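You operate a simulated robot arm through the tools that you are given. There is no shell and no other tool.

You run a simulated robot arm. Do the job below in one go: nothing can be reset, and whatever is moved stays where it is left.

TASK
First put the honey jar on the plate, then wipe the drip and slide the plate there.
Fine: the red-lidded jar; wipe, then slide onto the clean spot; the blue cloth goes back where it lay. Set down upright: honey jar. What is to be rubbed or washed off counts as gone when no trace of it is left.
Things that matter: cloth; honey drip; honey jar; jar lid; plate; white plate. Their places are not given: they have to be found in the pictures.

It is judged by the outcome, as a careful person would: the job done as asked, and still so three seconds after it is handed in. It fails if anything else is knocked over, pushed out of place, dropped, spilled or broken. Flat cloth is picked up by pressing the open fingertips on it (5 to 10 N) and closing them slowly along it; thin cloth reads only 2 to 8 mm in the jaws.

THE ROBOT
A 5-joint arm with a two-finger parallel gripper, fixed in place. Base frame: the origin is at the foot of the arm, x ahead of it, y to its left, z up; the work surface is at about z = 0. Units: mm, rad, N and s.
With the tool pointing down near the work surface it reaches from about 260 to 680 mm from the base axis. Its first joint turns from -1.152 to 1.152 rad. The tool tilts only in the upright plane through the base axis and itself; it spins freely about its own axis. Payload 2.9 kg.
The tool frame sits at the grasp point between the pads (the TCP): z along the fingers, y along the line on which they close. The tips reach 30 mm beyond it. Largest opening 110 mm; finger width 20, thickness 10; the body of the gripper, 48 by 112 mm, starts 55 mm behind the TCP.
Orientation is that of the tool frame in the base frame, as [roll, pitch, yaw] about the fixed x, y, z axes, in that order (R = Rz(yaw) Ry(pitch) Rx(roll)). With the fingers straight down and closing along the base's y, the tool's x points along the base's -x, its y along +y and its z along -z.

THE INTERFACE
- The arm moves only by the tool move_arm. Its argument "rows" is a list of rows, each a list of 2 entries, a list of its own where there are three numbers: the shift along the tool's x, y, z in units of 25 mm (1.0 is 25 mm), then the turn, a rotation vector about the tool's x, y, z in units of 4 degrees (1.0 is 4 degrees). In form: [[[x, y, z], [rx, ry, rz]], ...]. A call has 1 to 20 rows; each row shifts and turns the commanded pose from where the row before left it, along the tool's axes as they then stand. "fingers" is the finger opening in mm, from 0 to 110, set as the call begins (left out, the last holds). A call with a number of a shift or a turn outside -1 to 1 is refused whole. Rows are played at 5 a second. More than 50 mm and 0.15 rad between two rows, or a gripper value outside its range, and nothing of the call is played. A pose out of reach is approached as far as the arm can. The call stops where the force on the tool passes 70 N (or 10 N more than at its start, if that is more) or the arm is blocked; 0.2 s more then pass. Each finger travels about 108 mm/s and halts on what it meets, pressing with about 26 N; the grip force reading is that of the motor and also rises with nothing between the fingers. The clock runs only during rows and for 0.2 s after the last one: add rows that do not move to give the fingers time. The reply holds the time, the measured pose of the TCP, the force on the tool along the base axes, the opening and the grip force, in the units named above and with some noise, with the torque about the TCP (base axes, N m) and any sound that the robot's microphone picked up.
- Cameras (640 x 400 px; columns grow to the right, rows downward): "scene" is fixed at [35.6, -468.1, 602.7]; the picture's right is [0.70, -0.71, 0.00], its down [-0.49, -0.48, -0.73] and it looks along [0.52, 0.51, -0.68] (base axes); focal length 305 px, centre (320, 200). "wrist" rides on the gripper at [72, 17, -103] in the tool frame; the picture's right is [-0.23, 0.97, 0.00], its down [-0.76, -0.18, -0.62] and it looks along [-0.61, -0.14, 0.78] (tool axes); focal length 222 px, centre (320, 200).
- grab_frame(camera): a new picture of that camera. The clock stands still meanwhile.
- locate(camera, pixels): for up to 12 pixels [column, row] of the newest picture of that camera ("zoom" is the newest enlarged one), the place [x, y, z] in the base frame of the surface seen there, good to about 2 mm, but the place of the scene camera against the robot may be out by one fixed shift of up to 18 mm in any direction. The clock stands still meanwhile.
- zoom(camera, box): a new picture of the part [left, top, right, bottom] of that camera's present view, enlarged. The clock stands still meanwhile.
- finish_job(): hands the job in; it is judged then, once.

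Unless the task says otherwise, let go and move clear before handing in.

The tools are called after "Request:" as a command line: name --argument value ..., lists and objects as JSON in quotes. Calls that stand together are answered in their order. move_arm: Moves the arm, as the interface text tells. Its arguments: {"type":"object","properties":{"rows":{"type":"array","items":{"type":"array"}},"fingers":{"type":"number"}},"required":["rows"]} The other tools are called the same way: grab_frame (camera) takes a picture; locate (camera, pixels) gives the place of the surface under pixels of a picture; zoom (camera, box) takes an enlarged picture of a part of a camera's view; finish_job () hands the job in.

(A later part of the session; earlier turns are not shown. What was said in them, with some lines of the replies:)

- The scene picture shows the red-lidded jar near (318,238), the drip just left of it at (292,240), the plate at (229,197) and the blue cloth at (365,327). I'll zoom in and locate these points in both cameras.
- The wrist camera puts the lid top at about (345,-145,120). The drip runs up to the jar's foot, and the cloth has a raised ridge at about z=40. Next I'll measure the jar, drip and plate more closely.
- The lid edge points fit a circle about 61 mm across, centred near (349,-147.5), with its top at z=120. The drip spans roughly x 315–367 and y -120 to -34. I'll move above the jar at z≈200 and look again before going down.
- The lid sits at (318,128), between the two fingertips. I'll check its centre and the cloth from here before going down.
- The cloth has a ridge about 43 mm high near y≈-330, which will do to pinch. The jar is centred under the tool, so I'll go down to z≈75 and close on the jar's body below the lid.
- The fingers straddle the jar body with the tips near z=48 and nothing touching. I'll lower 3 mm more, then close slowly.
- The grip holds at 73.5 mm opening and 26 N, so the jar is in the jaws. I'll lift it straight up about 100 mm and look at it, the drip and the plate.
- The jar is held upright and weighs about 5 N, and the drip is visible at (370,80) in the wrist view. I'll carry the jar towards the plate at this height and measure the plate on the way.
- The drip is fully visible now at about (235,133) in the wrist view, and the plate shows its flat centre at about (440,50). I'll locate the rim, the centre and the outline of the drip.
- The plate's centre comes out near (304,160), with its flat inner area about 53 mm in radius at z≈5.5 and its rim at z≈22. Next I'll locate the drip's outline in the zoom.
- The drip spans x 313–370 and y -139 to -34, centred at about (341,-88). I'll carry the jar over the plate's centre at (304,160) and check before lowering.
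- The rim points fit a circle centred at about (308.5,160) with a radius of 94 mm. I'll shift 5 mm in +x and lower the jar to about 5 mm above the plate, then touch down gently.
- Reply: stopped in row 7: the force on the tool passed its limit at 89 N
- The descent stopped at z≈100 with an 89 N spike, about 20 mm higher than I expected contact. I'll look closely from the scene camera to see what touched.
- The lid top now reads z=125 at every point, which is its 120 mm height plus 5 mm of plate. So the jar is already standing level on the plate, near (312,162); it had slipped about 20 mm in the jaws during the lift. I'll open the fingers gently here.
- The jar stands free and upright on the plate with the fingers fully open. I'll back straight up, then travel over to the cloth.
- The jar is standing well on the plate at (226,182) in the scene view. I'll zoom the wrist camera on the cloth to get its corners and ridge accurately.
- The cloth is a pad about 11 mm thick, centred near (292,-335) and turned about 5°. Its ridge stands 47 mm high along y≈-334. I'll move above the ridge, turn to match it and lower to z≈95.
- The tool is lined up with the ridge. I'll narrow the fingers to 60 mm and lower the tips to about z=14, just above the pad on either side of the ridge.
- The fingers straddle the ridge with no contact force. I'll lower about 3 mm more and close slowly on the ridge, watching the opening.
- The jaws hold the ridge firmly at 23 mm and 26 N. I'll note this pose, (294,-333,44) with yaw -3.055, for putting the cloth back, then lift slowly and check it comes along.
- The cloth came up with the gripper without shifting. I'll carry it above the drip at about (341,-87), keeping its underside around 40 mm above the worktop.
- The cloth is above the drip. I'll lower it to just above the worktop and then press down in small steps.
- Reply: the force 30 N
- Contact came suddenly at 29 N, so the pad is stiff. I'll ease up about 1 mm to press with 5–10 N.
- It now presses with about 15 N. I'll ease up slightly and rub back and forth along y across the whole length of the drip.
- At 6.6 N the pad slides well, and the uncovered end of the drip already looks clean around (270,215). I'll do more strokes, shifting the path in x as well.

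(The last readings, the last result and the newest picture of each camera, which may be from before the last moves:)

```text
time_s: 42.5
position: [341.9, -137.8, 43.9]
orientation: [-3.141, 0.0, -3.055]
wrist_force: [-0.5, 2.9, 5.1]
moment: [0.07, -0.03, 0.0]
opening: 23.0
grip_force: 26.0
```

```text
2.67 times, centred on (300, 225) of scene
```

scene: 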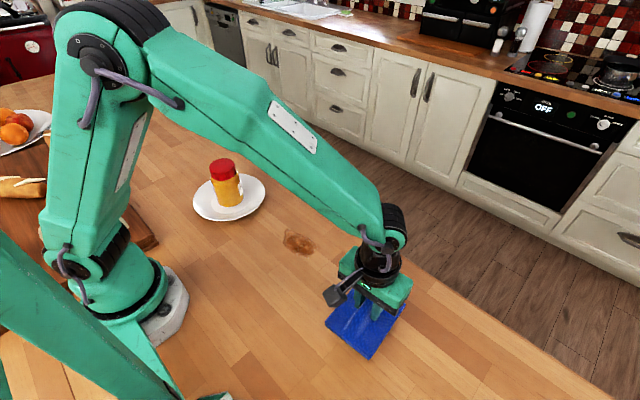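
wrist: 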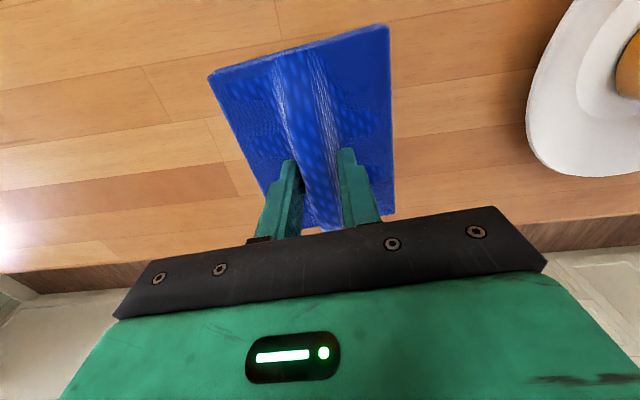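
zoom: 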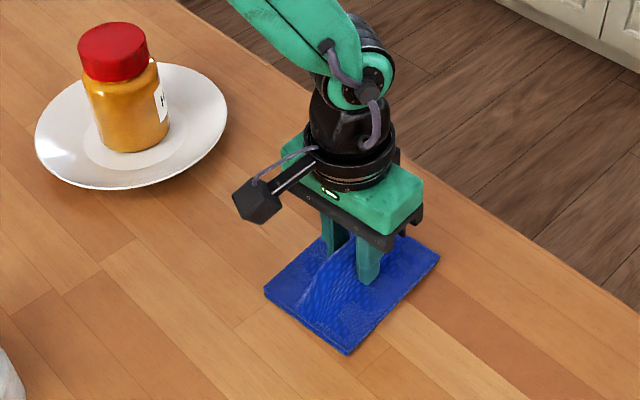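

The force stayed at 5–7 N through the strokes. I'll lift the cloth, move it aside towards its own place and inspect the wiped area.

Request:
move_arm --rows '[[[0, 0, -0.3], [0, 0, 0]], [[0, 0, -0.6], [0, 0, 0]], [[0, 0, -0.7], [0, 0, 0]], [[0.06, -0.8, 0], [0, 0, 0]], [[0.06, -0.9, 0], [0, 0, 0]], [[0.06, -0.9, 0], [0, 0, 0]], [[0.06, -0.9, 0], [0, 0, 0]], [[0.06, -0.8, 0], [0, 0, 0]], [[0, 0, 0], [0, 0, 0]]]'

Request:
grab_frame --camera "wrist"

Request:
zoom --camera "scene" --box '[230, 190, 350, 275]'

Request:
zoom --camera "wrist" --box '[400, 80, 640, 230]'

```text
time_s: 44.5
position: [344.5, -244.2, 84.5]
orientation: [-3.141, 0.0, -3.053]
wrist_force: [-0.2, -1.1, -0.6]
moment: [-0.03, 0.01, 0.0]
opening: 23.1
grip_force: 26.2
```

```text
taken
```

wrist: 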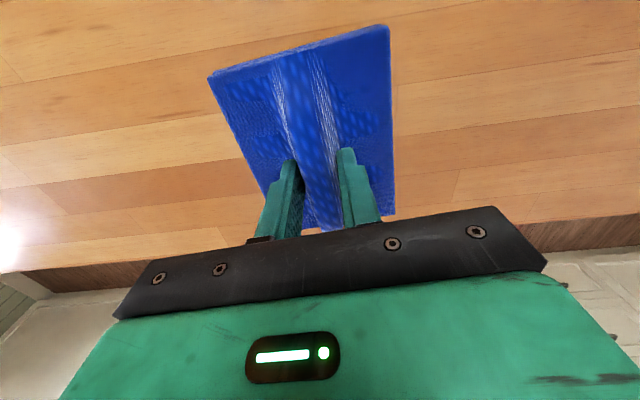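

```text
4.71 times, centred on (290, 232) of scene
```

zoom: 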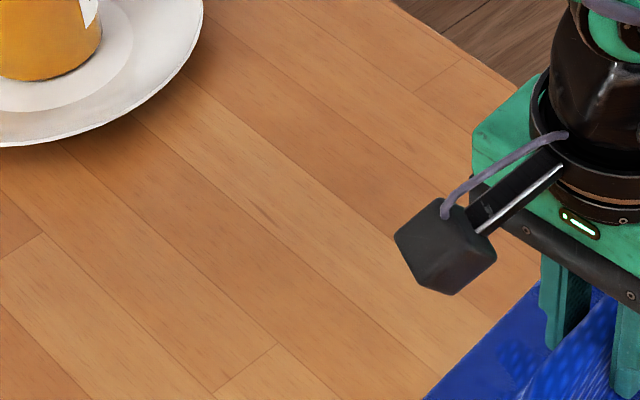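

```text
2.67 times, centred on (520, 155) of wrist
```

zoom: 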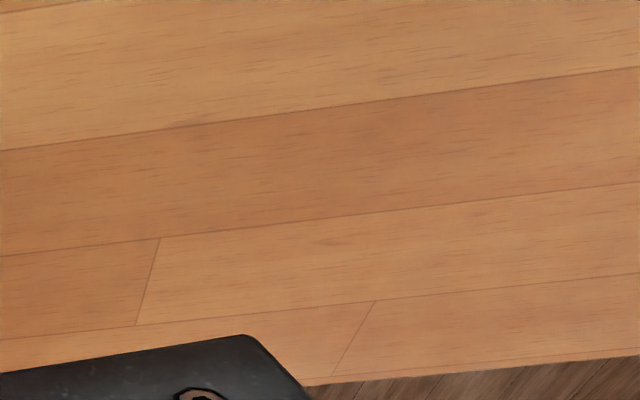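

The wood looks clean where the drip was: the scene zoom around (280,220) shows only wood grain. I'll carry the cloth over its original place at (293.5,-333) and check the whole area again.

Request:
move_arm --rows '[[[0.35, -0.5, 0], [0, 0, 0]], [[0.52, -0.75, 0], [0, 0, 0]], [[0.52, -0.75, 0], [0, 0, 0]], [[0.52, -0.75, 0], [0, 0, 0]], [[0.43, -0.62, 0], [0, 0, 0]], [[0, 0, 0], [0, 0, 0]], [[0, 0, 0], [0, 0, 0]]]'

Request:
grab_frame --camera "wrist"

Request:
zoom --camera "scene" --box '[230, 190, 390, 290]'

Request:
zoom --camera "wrist" --box '[400, 50, 640, 200]'

```text
time_s: 46.1
position: [292.7, -334.8, 83.0]
orientation: [-3.141, -0.001, -3.056]
wrist_force: [0.2, 0.6, -0.8]
moment: [0.01, 0.01, 0.04]
opening: 23.4
grip_force: 25.7
```

```text
taken
```

wrist: 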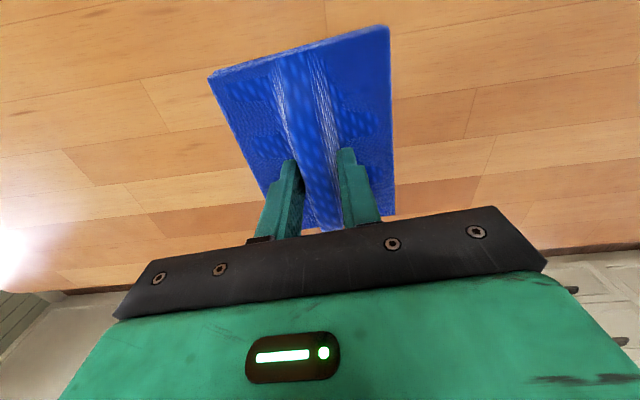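

```text
4.00 times, centred on (310, 240) of scene
```

zoom: 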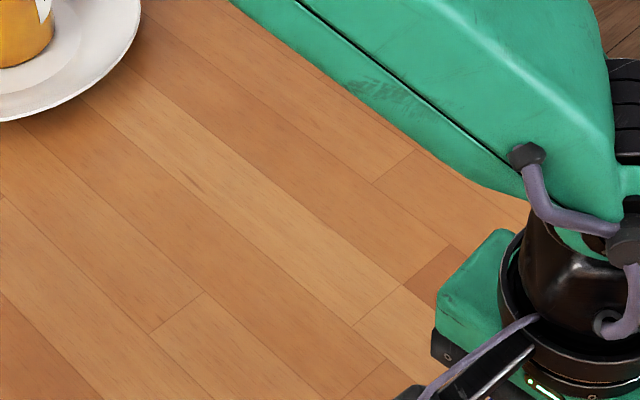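

```text
2.67 times, centred on (520, 125) of wrist
```

zoom: 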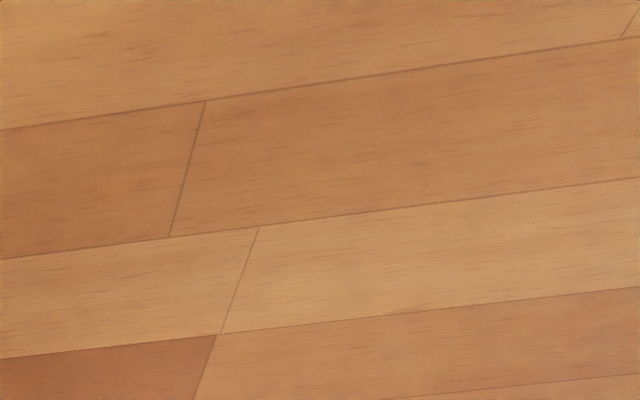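

The wiped area shows no trace in either view. I'll lower the cloth onto its original place, slowing near the surface.

Request:
move_arm --rows '[[[0, 0.05, 0.4], [0, 0, 0]], [[0, 0, 0.5], [0, 0, 0]], [[0, 0, 0.4], [0, 0, 0]], [[0, 0, 0.12], [0, 0, 0]], [[0, 0, 0.06], [0, 0, 0]], [[0, 0, 0], [0, 0, 0]]]'

Request:
move_arm --rows '[[[0, 0, 0.03], [0, 0, 0]], [[0, 0, 0], [0, 0, 0]]]'

```text
time_s: 47.5
position: [294.0, -333.2, 47.4]
orientation: [3.141, 0.001, -3.054]
wrist_force: [-0.7, 0.4, -0.1]
moment: [0.03, 0.02, -0.02]
opening: 23.1
grip_force: 25.7
```

```text
time_s: 48.1
position: [292.7, -332.4, 46.9]
orientation: [-3.141, 0.001, -3.054]
wrist_force: [-0.5, 0.1, -0.6]
moment: [-0.03, 0.0, -0.03]
opening: 23.4
grip_force: 25.7
```

Request:
move_arm --rows '[[[0, 0, 0.05], [0, 0, 0]], [[0, 0, 0], [0, 0, 0]]]'

Request:
move_arm --rows '[[[0, 0, 0.03], [0, 0, 0]], [[0, 0, 0], [0, 0, 0]]]'

```text
time_s: 48.7
position: [293.2, -332.8, 44.1]
orientation: [3.141, 0.001, -3.055]
wrist_force: [0.2, 0.1, 0.1]
moment: [0.01, 0.03, -0.04]
opening: 23.2
grip_force: 25.8
```

```text
time_s: 49.3
position: [293.5, -333.8, 44.0]
orientation: [3.141, 0.0, -3.053]
wrist_force: [-0.6, 0.4, 1.3]
moment: [0.05, -0.06, 0.03]
opening: 23.2
grip_force: 26.0
```

The reading just turned positive, 1.3 N at z≈44, so the cloth is touching the worktop at its old spot. I'll open gently and then rise.

Request:
move_arm --rows '[[[0, 0, 0], [0, 0, 0]], [[0, 0, 0], [0, 0, 0]]]' --fingers 32

Request:
move_arm --rows '[[[0, 0, 0], [0, 0, 0]], [[0, 0, 0], [0, 0, 0]], [[0, 0, -0.3], [0, 0, 0]], [[0, 0, -0.6], [0, 0, 0]], [[0, 0, -0.9], [0, 0, 0]], [[0, 0, -1], [0, 0, 0]], [[0, 0, -1], [0, 0, 0]], [[0, 0, -1], [0, 0, 0]], [[0, 0, -1], [0, 0, 0]], [[0, 0, -0.6], [0, 0, 0]], [[0, 0, 0], [0, 0, 0]]]' --fingers 70

Request:
grab_frame --camera "wrist"

Request:
grab_frame --camera "scene"

```text
time_s: 49.9
position: [292.7, -333.9, 44.5]
orientation: [3.141, -0.001, -3.054]
wrist_force: [0.7, -0.3, 0.5]
moment: [0.03, 0.01, 0.02]
opening: 31.9
grip_force: 0.0
```

```text
time_s: 52.3
position: [291.3, -332.8, 204.6]
orientation: [3.141, 0.001, -3.054]
wrist_force: [0.6, -0.4, 0.4]
moment: [0.01, 0.02, -0.04]
opening: 70.3
grip_force: 0.0
```

```text
taken
```

wrist: 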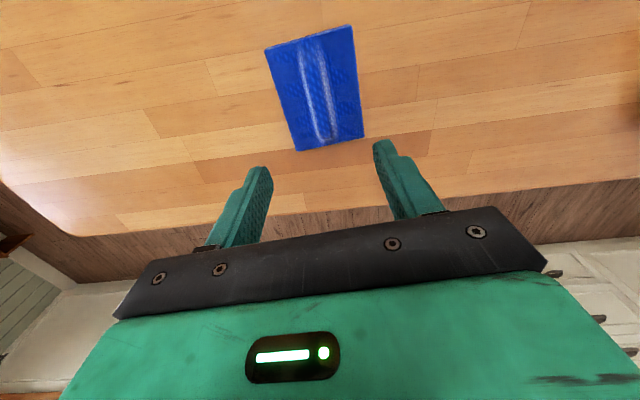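

```text
taken
```

scene: 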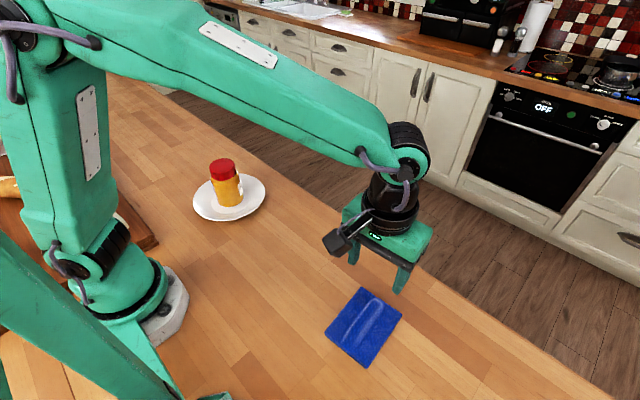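

The drip is gone and the cloth is back at about (363,327) in the scene, almost exactly where it began. I'll check its corners against the first measurement.

Request:
zoom --camera "wrist" --box '[200, 15, 440, 165]'

Request:
locate --camera "wrist" --pixels '[[266, 51], [351, 27], [363, 136], [297, 150]]'

Request:
zoom --camera "scene" --box '[180, 160, 340, 260]'

```text
2.67 times, centred on (320, 90) of wrist
```

zoom: 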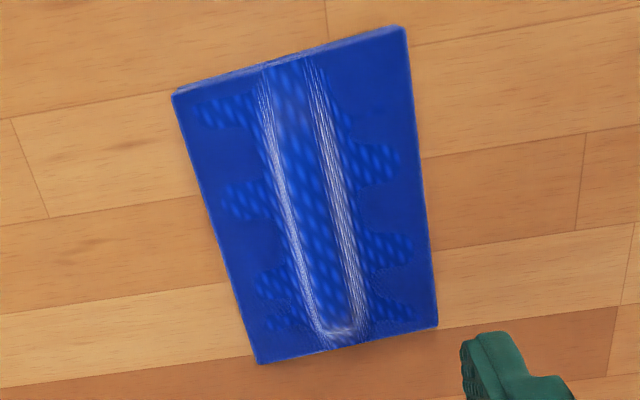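

```text
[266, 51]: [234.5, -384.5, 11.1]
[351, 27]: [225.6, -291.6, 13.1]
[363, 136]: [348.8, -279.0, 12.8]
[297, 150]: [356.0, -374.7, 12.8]
```

```text
4.00 times, centred on (260, 210) of scene
```

zoom: 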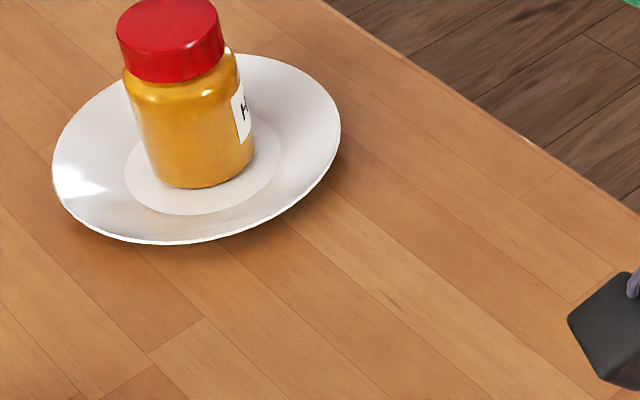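

The cloth's corners are within 2–3 mm of where they started, and the wiped spot is clean. Next I'll turn the tool to yaw≈1.70, so both open fingers can push the plate from behind with the camera facing away from the jar.

Request:
move_arm --rows '[[[0, 0, 0], [0, 0, 1]], [[0, 0, 0], [0, 0, 1]], [[0, 0, 0], [0, 0, 1]], [[0, 0, 0], [0, 0, 1]], [[0, 0, 0], [0, 0, 1]], [[0, 0, 0], [0, 0, 1]], [[0, 0, 0], [0, 0, 1]], [[0, 0, 0], [0, 0, 1]], [[0, 0, 0], [0, 0, 1]], [[0, 0, 0], [0, 0, 1]], [[0, 0, 0], [0, 0, 1]], [[0, 0, 0], [0, 0, 1]], [[0, 0, 0], [0, 0, 1]], [[0, 0, 0], [0, 0, 1]], [[0, 0, 0], [0, 0, 1]], [[0, 0, 0], [0, 0, 1]], [[0, 0, 0], [0, 0, 1]], [[0, 0, 0], [0, 0, 1]], [[0, 0, 0], [0, 0, 1]], [[0, 0, 0], [0, 0, 1]]]' --fingers 100

Request:
move_arm --rows '[[[0, 0, -0.4], [0, 0, 0.95]], [[0, 0, -0.4], [0, 0, 0.95]], [[0, 0, 0], [0, 0, 0]]]'

Request:
locate --camera "scene" --pixels '[[157, 243], [100, 190], [85, 160], [120, 235], [70, 140], [40, 120]]'

```text
time_s: 56.5
position: [292.8, -333.9, 203.5]
orientation: [-3.141, -0.001, 1.83]
wrist_force: [0.0, -0.8, 0.5]
moment: [-0.03, 0.01, 0.01]
opening: 100.2
grip_force: 0.0
```

```text
time_s: 57.3
position: [293.3, -334.1, 227.3]
orientation: [3.141, 0.001, 1.698]
wrist_force: [-0.1, 0.0, 0.5]
moment: [0.0, -0.01, -0.04]
opening: 100.2
grip_force: 0.0
```

```text
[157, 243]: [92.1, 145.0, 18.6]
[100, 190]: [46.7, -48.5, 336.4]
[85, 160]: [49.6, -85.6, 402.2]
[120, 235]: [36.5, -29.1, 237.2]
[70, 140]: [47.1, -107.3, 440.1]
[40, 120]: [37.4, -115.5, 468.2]
```

The tool is at yaw 1.698 and raised to z=227. I'll travel over to the far side of the plate, passing about 70 mm above the jar.

Request:
move_arm --rows '[[[0.5, 0.065, 0], [0, 0, 0]], [[0.9, 0.12, 0], [0, 0, 0]], [[0.95, 0.128, 0], [0, 0, 0]], [[0.95, 0.128, 0], [0, 0, 0]], [[0.95, 0.128, 0], [0, 0, 0]], [[0.95, 0.128, 0], [0, 0, 0]], [[0.95, 0.128, 0], [0, 0, 0]], [[0.95, 0.128, 0], [0, 0, 0]], [[0.95, 0.128, 0], [0, 0, 0]], [[0.95, 0.128, 0], [0, 0, 0]], [[0.95, 0.128, 0], [0, 0, 0]], [[0.95, 0.128, 0], [0, 0, 0]], [[0.95, 0.128, 0], [0, 0, 0]], [[0.95, 0.128, 0], [0, 0, 0]], [[0.95, 0.128, 0], [0, 0, 0]], [[0.95, 0.128, 0], [0, 0, 0]], [[0.95, 0.128, 0], [0, 0, 0]], [[0.95, 0.128, 0], [0, 0, 0]], [[0.95, 0.128, 0], [0, 0, 0]], [[0.95, 0.128, 0], [0, 0, 0]]]'

Request:
move_arm --rows '[[[0.95, 0.128, 0], [0, 0, 0]], [[0.95, 0.128, 0], [0, 0, 0]], [[0.95, 0.128, 0], [0, 0, 0]], [[0.95, 0.128, 0], [0, 0, 0]], [[0.9, 0.128, 0], [0, 0, 0]], [[0.6, 0.08, 0], [0, 0, 0]], [[0.3, 0.04, 0], [0, 0, 0]], [[0, 0, 0], [0, 0, 0]]]'

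Request:
grab_frame --camera "wrist"

Request:
grab_frame --camera "scene"

```text
time_s: 61.5
position: [295.2, 135.4, 225.6]
orientation: [3.14, -0.001, 1.699]
wrist_force: [0.6, 0.3, -0.3]
moment: [0.04, 0.01, 0.01]
opening: 100.0
grip_force: 0.1
```

```text
time_s: 63.3
position: [295.5, 276.4, 224.9]
orientation: [3.139, 0.0, 1.701]
wrist_force: [-0.4, 0.6, 0.5]
moment: [-0.01, 0.0, -0.01]
opening: 99.7
grip_force: 0.1
```

```text
taken
```

wrist: 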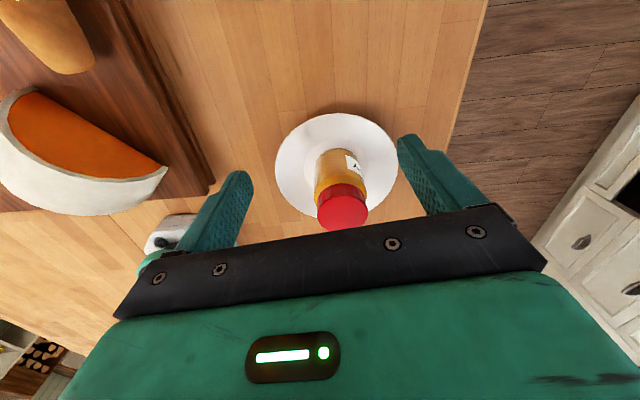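

```text
taken
```

scene: 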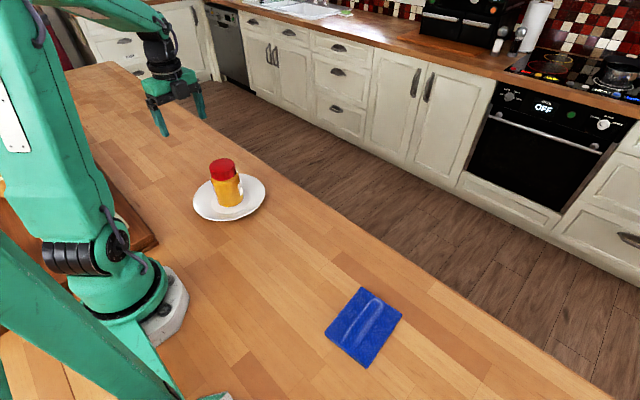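

From behind, the wrist view shows the plate at (337,165) with the jar on it, and the board with food on the left. I'll locate the rim points and the nearest board corner for clearance.

Request:
locate --camera "wrist" --pixels '[[276, 160], [397, 160], [336, 114], [290, 130], [384, 130], [285, 185], [300, 205], [205, 180], [160, 100], [342, 210], [160, 180], [390, 190]]'

Request:
zoom --camera "wrist" --box '[240, 90, 432, 210]'

```text
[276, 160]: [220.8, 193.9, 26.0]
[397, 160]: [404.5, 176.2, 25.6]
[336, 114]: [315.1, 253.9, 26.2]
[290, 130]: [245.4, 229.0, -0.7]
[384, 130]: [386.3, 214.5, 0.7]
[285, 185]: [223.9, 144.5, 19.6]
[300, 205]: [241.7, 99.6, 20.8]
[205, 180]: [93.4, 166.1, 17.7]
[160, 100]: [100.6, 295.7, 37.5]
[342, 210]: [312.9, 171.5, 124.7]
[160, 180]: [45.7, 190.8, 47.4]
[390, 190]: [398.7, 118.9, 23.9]
```

```text
3.33 times, centred on (336, 150) of wrist
```

zoom: 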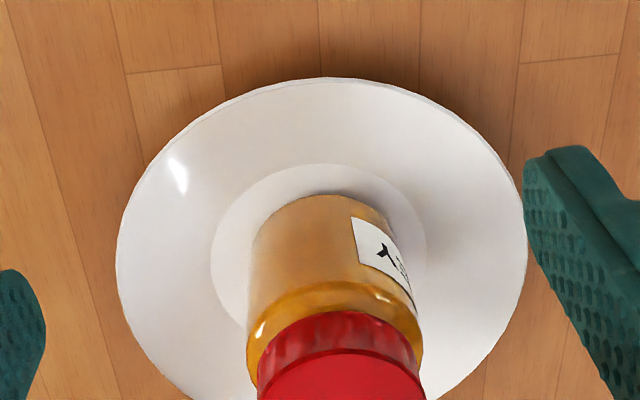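

The plate's centre is at about (311,160), and the tool is on the push line about 117 mm behind it. I'll lower straight down until the fingertips are about 8 mm above the worktop.

Request:
move_arm --rows '[[[0, 0, 0.6], [0, 0, 0]], [[0, 0, 0.9], [0, 0, 0]], [[0, 0, 0.95], [0, 0, 0]], [[0, 0, 0.95], [0, 0, 0]], [[0, 0, 0.95], [0, 0, 0]], [[0, 0, 0.95], [0, 0, 0]], [[0, 0, 0.9], [0, 0, 0]], [[0, 0, 0.7], [0, 0, 0]], [[0, 0, 0.4], [0, 0, 0]], [[0, 0, 0.16], [0, 0, 0]], [[0, 0, 0], [0, 0, 0]]]' --fingers 100

Request:
grab_frame --camera "wrist"

Request:
grab_frame --camera "scene"

```text
time_s: 65.7
position: [295.2, 274.9, 37.6]
orientation: [3.139, 0.0, 1.699]
wrist_force: [0.7, -0.2, 0.5]
moment: [0.04, -0.02, 0.01]
opening: 100.2
grip_force: 0.1
```

```text
taken
```

wrist: 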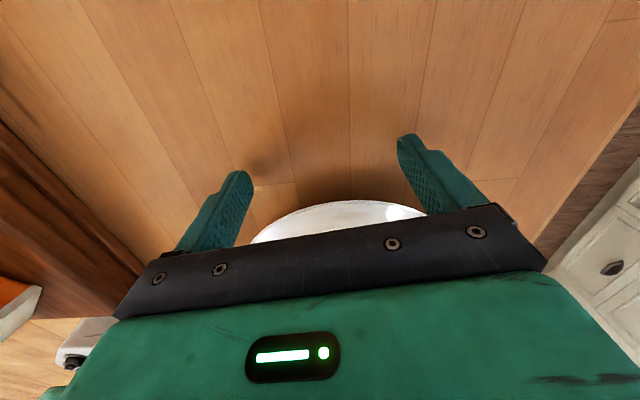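

```text
taken
```

scene: 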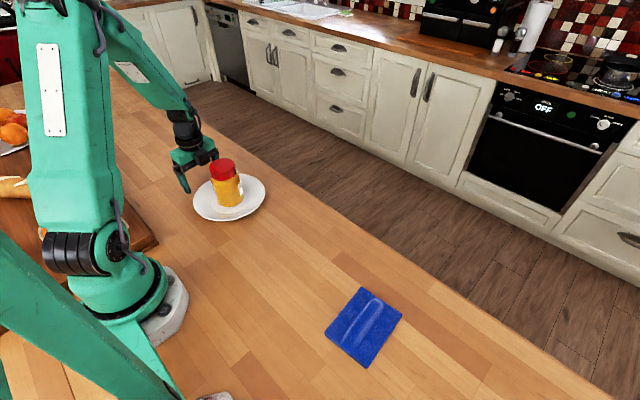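

The tips are at about z=8 and clear of the rim. I'll start forward slowly, about 30 mm/s, until the fingers meet the rim and the plate begins to move.

Request:
move_arm --rows '[[[-0.2, 0, 0], [0, 0, 0]], [[-0.25, 0, 0], [0, 0, 0]], [[-0.25, 0, 0], [0, 0, 0]], [[-0.25, 0, 0], [0, 0, 0]], [[-0.15, 0, 0], [0, 0, 0]], [[-0.15, 0, 0], [0, 0, 0]], [[-0.15, 0, 0], [0, 0, 0]], [[-0.2, 0, 0], [0, 0, 0]], [[-0.2, 0, 0], [0, 0, 0]]]'

Request:
grab_frame --camera "wrist"

Request:
zoom --camera "scene" --box '[130, 120, 290, 240]'

```text
time_s: 67.7
position: [301.1, 231.6, 37.1]
orientation: [3.14, -0.002, 1.7]
wrist_force: [-0.1, 3.7, -0.6]
moment: [0.01, 0.04, -0.04]
opening: 101.1
grip_force: 0.5
```

```text
taken
```

wrist: 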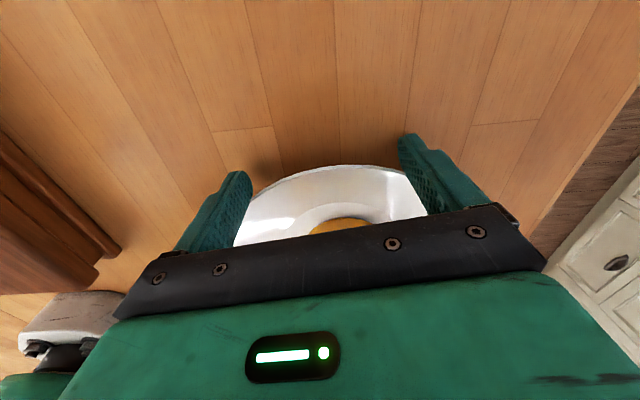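

```text
3.33 times, centred on (210, 180) of scene
```

zoom: 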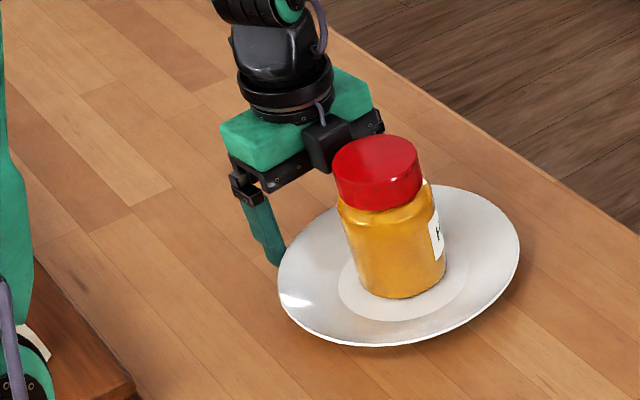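

Contact is gentle, 3.7 N along +y, and the plate has begun to slide with the jar upright. Before going on, I'll look closely at the dark box near (328,140) to be sure it clears the jar lid.

Request:
zoom --camera "scene" --box '[180, 130, 260, 180]'

Request:
locate --camera "scene" --pixels '[[212, 164], [208, 160], [216, 164], [224, 164], [222, 175], [200, 165], [228, 190]]'

```text
8.00 times, centred on (220, 155) of scene
```

zoom: 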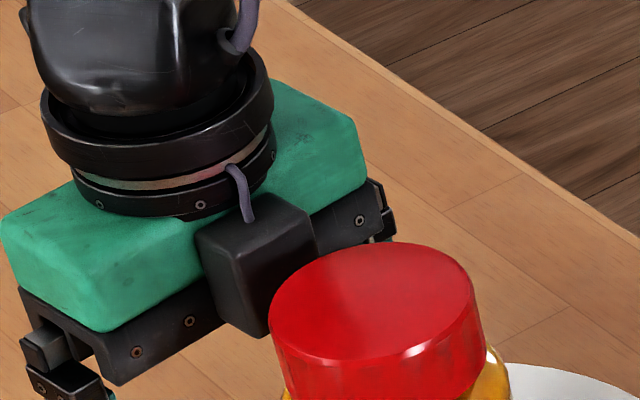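

```text
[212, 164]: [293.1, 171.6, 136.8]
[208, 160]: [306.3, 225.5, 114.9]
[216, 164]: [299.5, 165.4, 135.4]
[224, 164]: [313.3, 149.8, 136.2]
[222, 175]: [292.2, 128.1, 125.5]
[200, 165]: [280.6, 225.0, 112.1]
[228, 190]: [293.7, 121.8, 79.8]
```

Request:
locate --camera "zoom" --pixels '[[225, 250], [270, 280], [260, 325], [215, 270], [305, 230], [240, 300], [370, 290], [330, 300], [300, 350], [280, 310], [150, 320], [450, 330]]'

Request:
grab_frame --camera "scene"

```text
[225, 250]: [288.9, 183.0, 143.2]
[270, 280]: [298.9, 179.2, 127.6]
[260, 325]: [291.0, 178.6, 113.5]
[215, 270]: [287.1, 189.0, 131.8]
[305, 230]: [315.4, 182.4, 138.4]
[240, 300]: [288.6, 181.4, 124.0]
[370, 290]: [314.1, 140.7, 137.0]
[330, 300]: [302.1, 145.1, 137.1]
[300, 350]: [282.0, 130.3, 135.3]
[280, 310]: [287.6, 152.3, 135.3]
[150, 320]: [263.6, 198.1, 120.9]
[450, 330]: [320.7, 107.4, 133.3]
```

```text
taken
```

scene: 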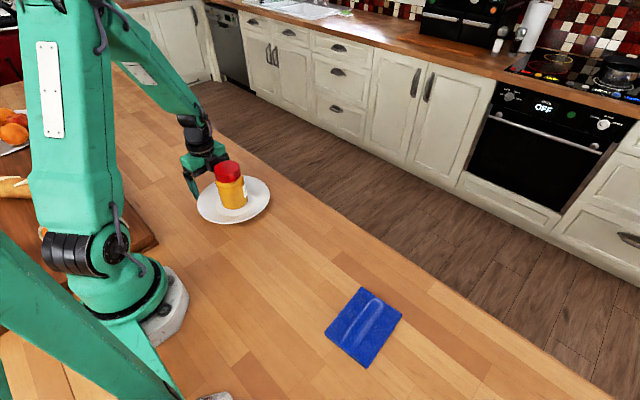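

The box's front face is about 14 mm from the lid's nearest edge and keeps that distance during the push, so it is safe. I'll keep pushing slowly along the line for about 120 mm.

Request:
move_arm --rows '[[[-0.1, 0, 0], [0, 0, 0]], [[-0.2, 0, 0], [0, 0, 0]], [[-0.28, 0, 0], [0, 0, 0]], [[-0.28, 0, 0], [0, 0, 0]], [[-0.28, 0, 0], [0, 0, 0]], [[-0.28, 0, 0], [0, 0, 0]], [[-0.28, 0, 0], [0, 0, 0]], [[-0.28, 0, 0], [0, 0, 0]], [[-0.28, 0, 0], [0, 0, 0]], [[-0.28, 0, 0], [0, 0, 0]], [[-0.28, 0, 0], [0, 0, 0]], [[-0.28, 0, 0], [0, 0, 0]], [[-0.28, 0, 0], [0, 0, 0]], [[-0.28, 0, 0], [0, 0, 0]], [[-0.28, 0, 0], [0, 0, 0]], [[-0.28, 0, 0], [0, 0, 0]], [[-0.28, 0, 0], [0, 0, 0]], [[-0.28, 0, 0], [0, 0, 0]], [[-0.2, 0, 0], [0, 0, 0]], [[-0.1, 0, 0], [0, 0, 0]]]'

Request:
grab_frame --camera "scene"

Request:
zoom --camera "scene" --box '[170, 130, 330, 250]'

```text
time_s: 71.9
position: [317.9, 105.7, 37.4]
orientation: [3.139, 0.0, 1.699]
wrist_force: [-0.9, 3.8, 1.3]
moment: [0.0, 0.05, -0.07]
opening: 101.2
grip_force: 1.3
```

```text
taken
```

scene: 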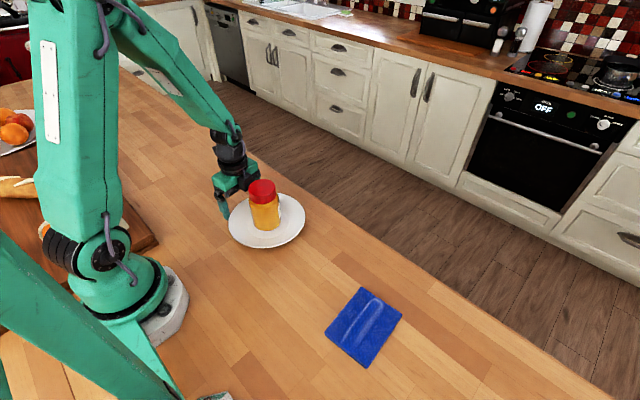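

```text
3.33 times, centred on (250, 190) of scene
```

zoom: 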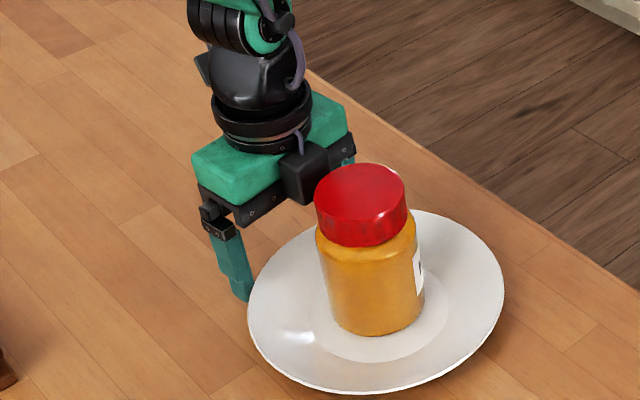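

The plate moved about 125 mm with the jar upright and about 4 N of push. I'll check the plate's position before the last stretch.

Request:
locate --camera "zoom" --pixels '[[252, 310], [500, 280], [370, 390], [440, 214], [290, 365], [450, 370], [490, 245], [362, 200], [330, 350], [440, 320]]'

Request:
grab_frame --camera "wrist"

```text
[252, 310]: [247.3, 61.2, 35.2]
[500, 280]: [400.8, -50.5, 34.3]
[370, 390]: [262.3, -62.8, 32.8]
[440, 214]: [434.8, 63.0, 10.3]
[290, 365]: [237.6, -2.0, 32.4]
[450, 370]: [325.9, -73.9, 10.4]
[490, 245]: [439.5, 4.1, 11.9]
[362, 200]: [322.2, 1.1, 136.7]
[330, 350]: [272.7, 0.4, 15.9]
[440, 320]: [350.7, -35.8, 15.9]
```

```text
taken
```

wrist: 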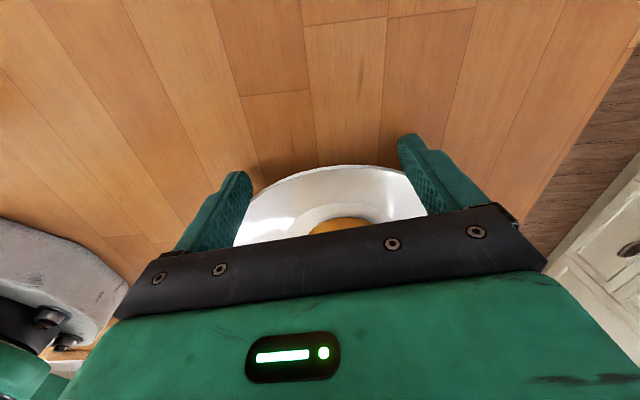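

The estimates agree: the plate's centre is near (330,18), so about 106 mm remain to the clean spot at (341,-87). I'll do the last stretch, slowing at the end.

Request:
move_arm --rows '[[[-0.1, 0, 0], [0, 0, 0]], [[-0.2, -0.008, 0], [0, 0, 0]], [[-0.28, -0.008, 0], [0, 0, 0]], [[-0.28, -0.008, 0], [0, 0, 0]], [[-0.28, -0.008, 0], [0, 0, 0]], [[-0.28, -0.008, 0], [0, 0, 0]], [[-0.28, -0.008, 0], [0, 0, 0]], [[-0.28, -0.008, 0], [0, 0, 0]], [[-0.28, -0.008, 0], [0, 0, 0]], [[-0.28, -0.008, 0], [0, 0, 0]], [[-0.28, -0.008, 0], [0, 0, 0]], [[-0.28, -0.008, 0], [0, 0, 0]], [[-0.28, -0.008, 0], [0, 0, 0]], [[-0.28, -0.008, 0], [0, 0, 0]], [[-0.28, -0.008, 0], [0, 0, 0]], [[-0.15, 0, 0], [0, 0, 0]], [[-0.08, 0, 0], [0, 0, 0]]]'

Request:
zoom --camera "scene" --box '[210, 140, 370, 260]'

```text
time_s: 75.5
position: [329.3, 1.1, 36.8]
orientation: [3.14, 0.001, 1.701]
wrist_force: [-1.6, 3.7, -0.5]
moment: [0.02, 0.05, -0.17]
opening: 101.1
grip_force: 1.1
```

```text
3.33 times, centred on (290, 200) of scene
```

zoom: 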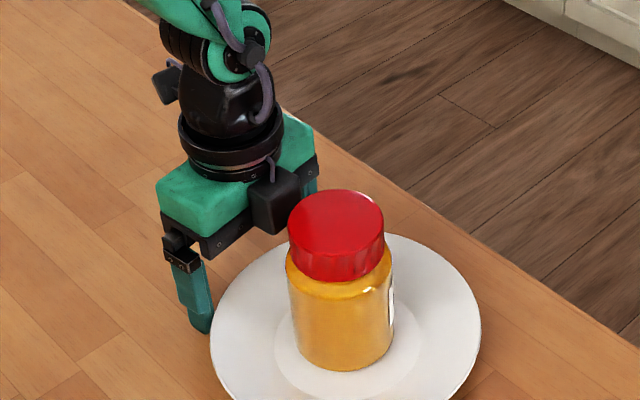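

The plate should now be centred near (340,-85), with the jar still upright. I'll back away horizontally, rise and check with the wrist camera.

Request:
move_arm --rows '[[[0.15, 0, 0], [0, 0, 0]], [[0.4, 0, 0], [0, 0, 0]], [[0.6, 0, 0], [0, 0, 0]], [[0.6, 0, 0], [0, 0, 0]], [[0.3, 0, 0], [0, 0, 0]], [[0, 0, -0.5], [0, 0, 0]], [[0, 0, -0.9], [0, 0, 0]], [[0, 0, -1], [0, 0, 0]], [[0, 0, -1], [0, 0, 0]], [[0, 0, -1], [0, 0, 0]], [[0, 0, -1], [0, 0, 0]], [[0, 0, -1], [0, 0, 0]], [[0, 0, -0.9], [0, 0, 0]], [[0, 0, -0.4], [0, 0, 0]], [[0, 0, 0], [0, 0, 0]]]'

Request:
grab_frame --camera "wrist"

Request:
grab_frame --camera "scene"

```text
time_s: 78.7
position: [321.4, 53.2, 231.3]
orientation: [3.139, -0.001, 1.7]
wrist_force: [0.1, -0.8, -0.7]
moment: [0.0, 0.0, -0.01]
opening: 100.0
grip_force: 0.0
```

```text
taken
```

wrist: 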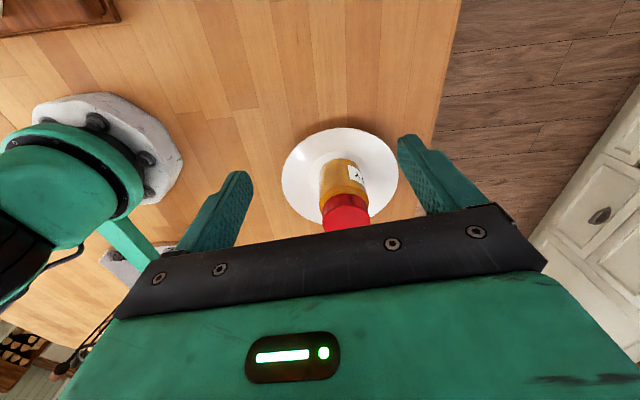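

```text
taken
```

scene: 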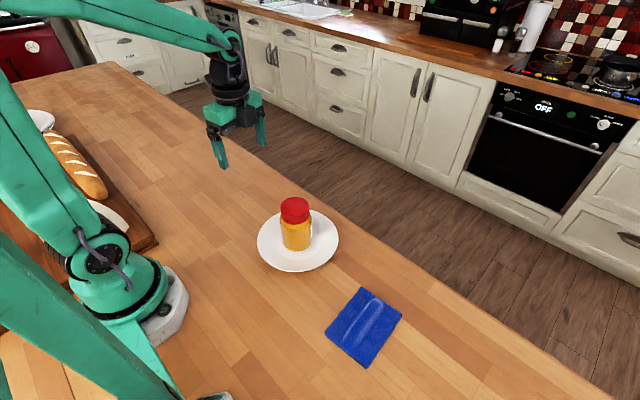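

Request:
locate --camera "wrist" --pixels '[[283, 172], [397, 170], [339, 129], [296, 145], [384, 145], [286, 188], [300, 209], [390, 195], [344, 210], [310, 180], [345, 155], [375, 160]]'

Request:
zoom --camera "scene" --box '[220, 170, 420, 295]'

Request:
zoom --camera "wrist" --box '[240, 110, 432, 230]'

```text
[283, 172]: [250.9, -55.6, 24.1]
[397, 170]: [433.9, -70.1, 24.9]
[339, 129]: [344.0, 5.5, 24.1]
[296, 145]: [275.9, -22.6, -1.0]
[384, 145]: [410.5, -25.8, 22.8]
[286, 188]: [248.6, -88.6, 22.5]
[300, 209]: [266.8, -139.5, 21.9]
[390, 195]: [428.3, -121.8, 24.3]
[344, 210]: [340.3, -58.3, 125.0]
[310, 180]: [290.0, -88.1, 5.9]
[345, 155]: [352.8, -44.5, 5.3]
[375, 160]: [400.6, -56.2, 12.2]
```

```text
3.20 times, centred on (320, 232) of scene
```

zoom: 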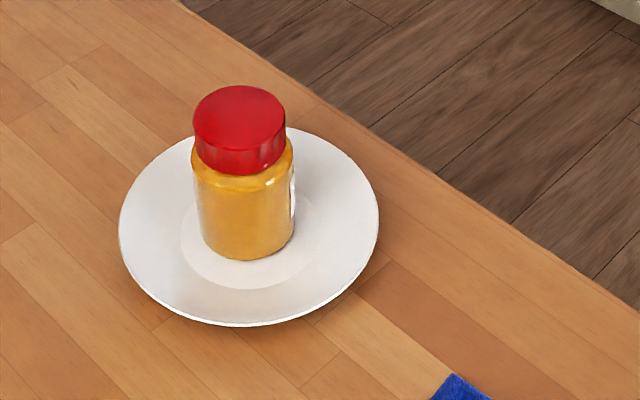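

```text
3.33 times, centred on (336, 170) of wrist
```

zoom: 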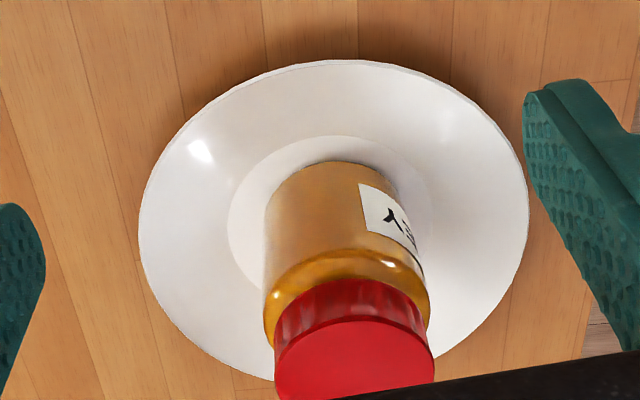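

The rim points fit a centre of about (341,-88), right on the wiped spot, and the jar stands upright on the plate's flat centre. The cloth is back within 2–3 mm of where it lay, no trace of the drip showed before the plate covered the spot, and the arm is clear, so I'll hand the job in.

Request:
finish_job

```text
The job is handed in.
```

The job is handed in: the honey jar stands upright on the plate, and the plate sits on the wiped spot. I don't have the verdict yet.

- **Jar:** it slipped about 20 mm in the grip while being lifted. It then met the plate sooner than I expected, with a brief force of 89 N. It landed level, and the pictures show no tipping or damage.
- **Drip:** I rubbed the whole length of it several times. Neither camera showed any trace before the plate covered the spot.
- **Plate:** I pushed it slowly with the jar on it. Its centre ended at about (341, -88) mm, where the middle of the drip had been.
- **Cloth:** it is back where it lay, with its corners within 2–4 mm of their first positions.

The arm had let go and moved clear before I handed in, and I saw nothing else knocked or moved.
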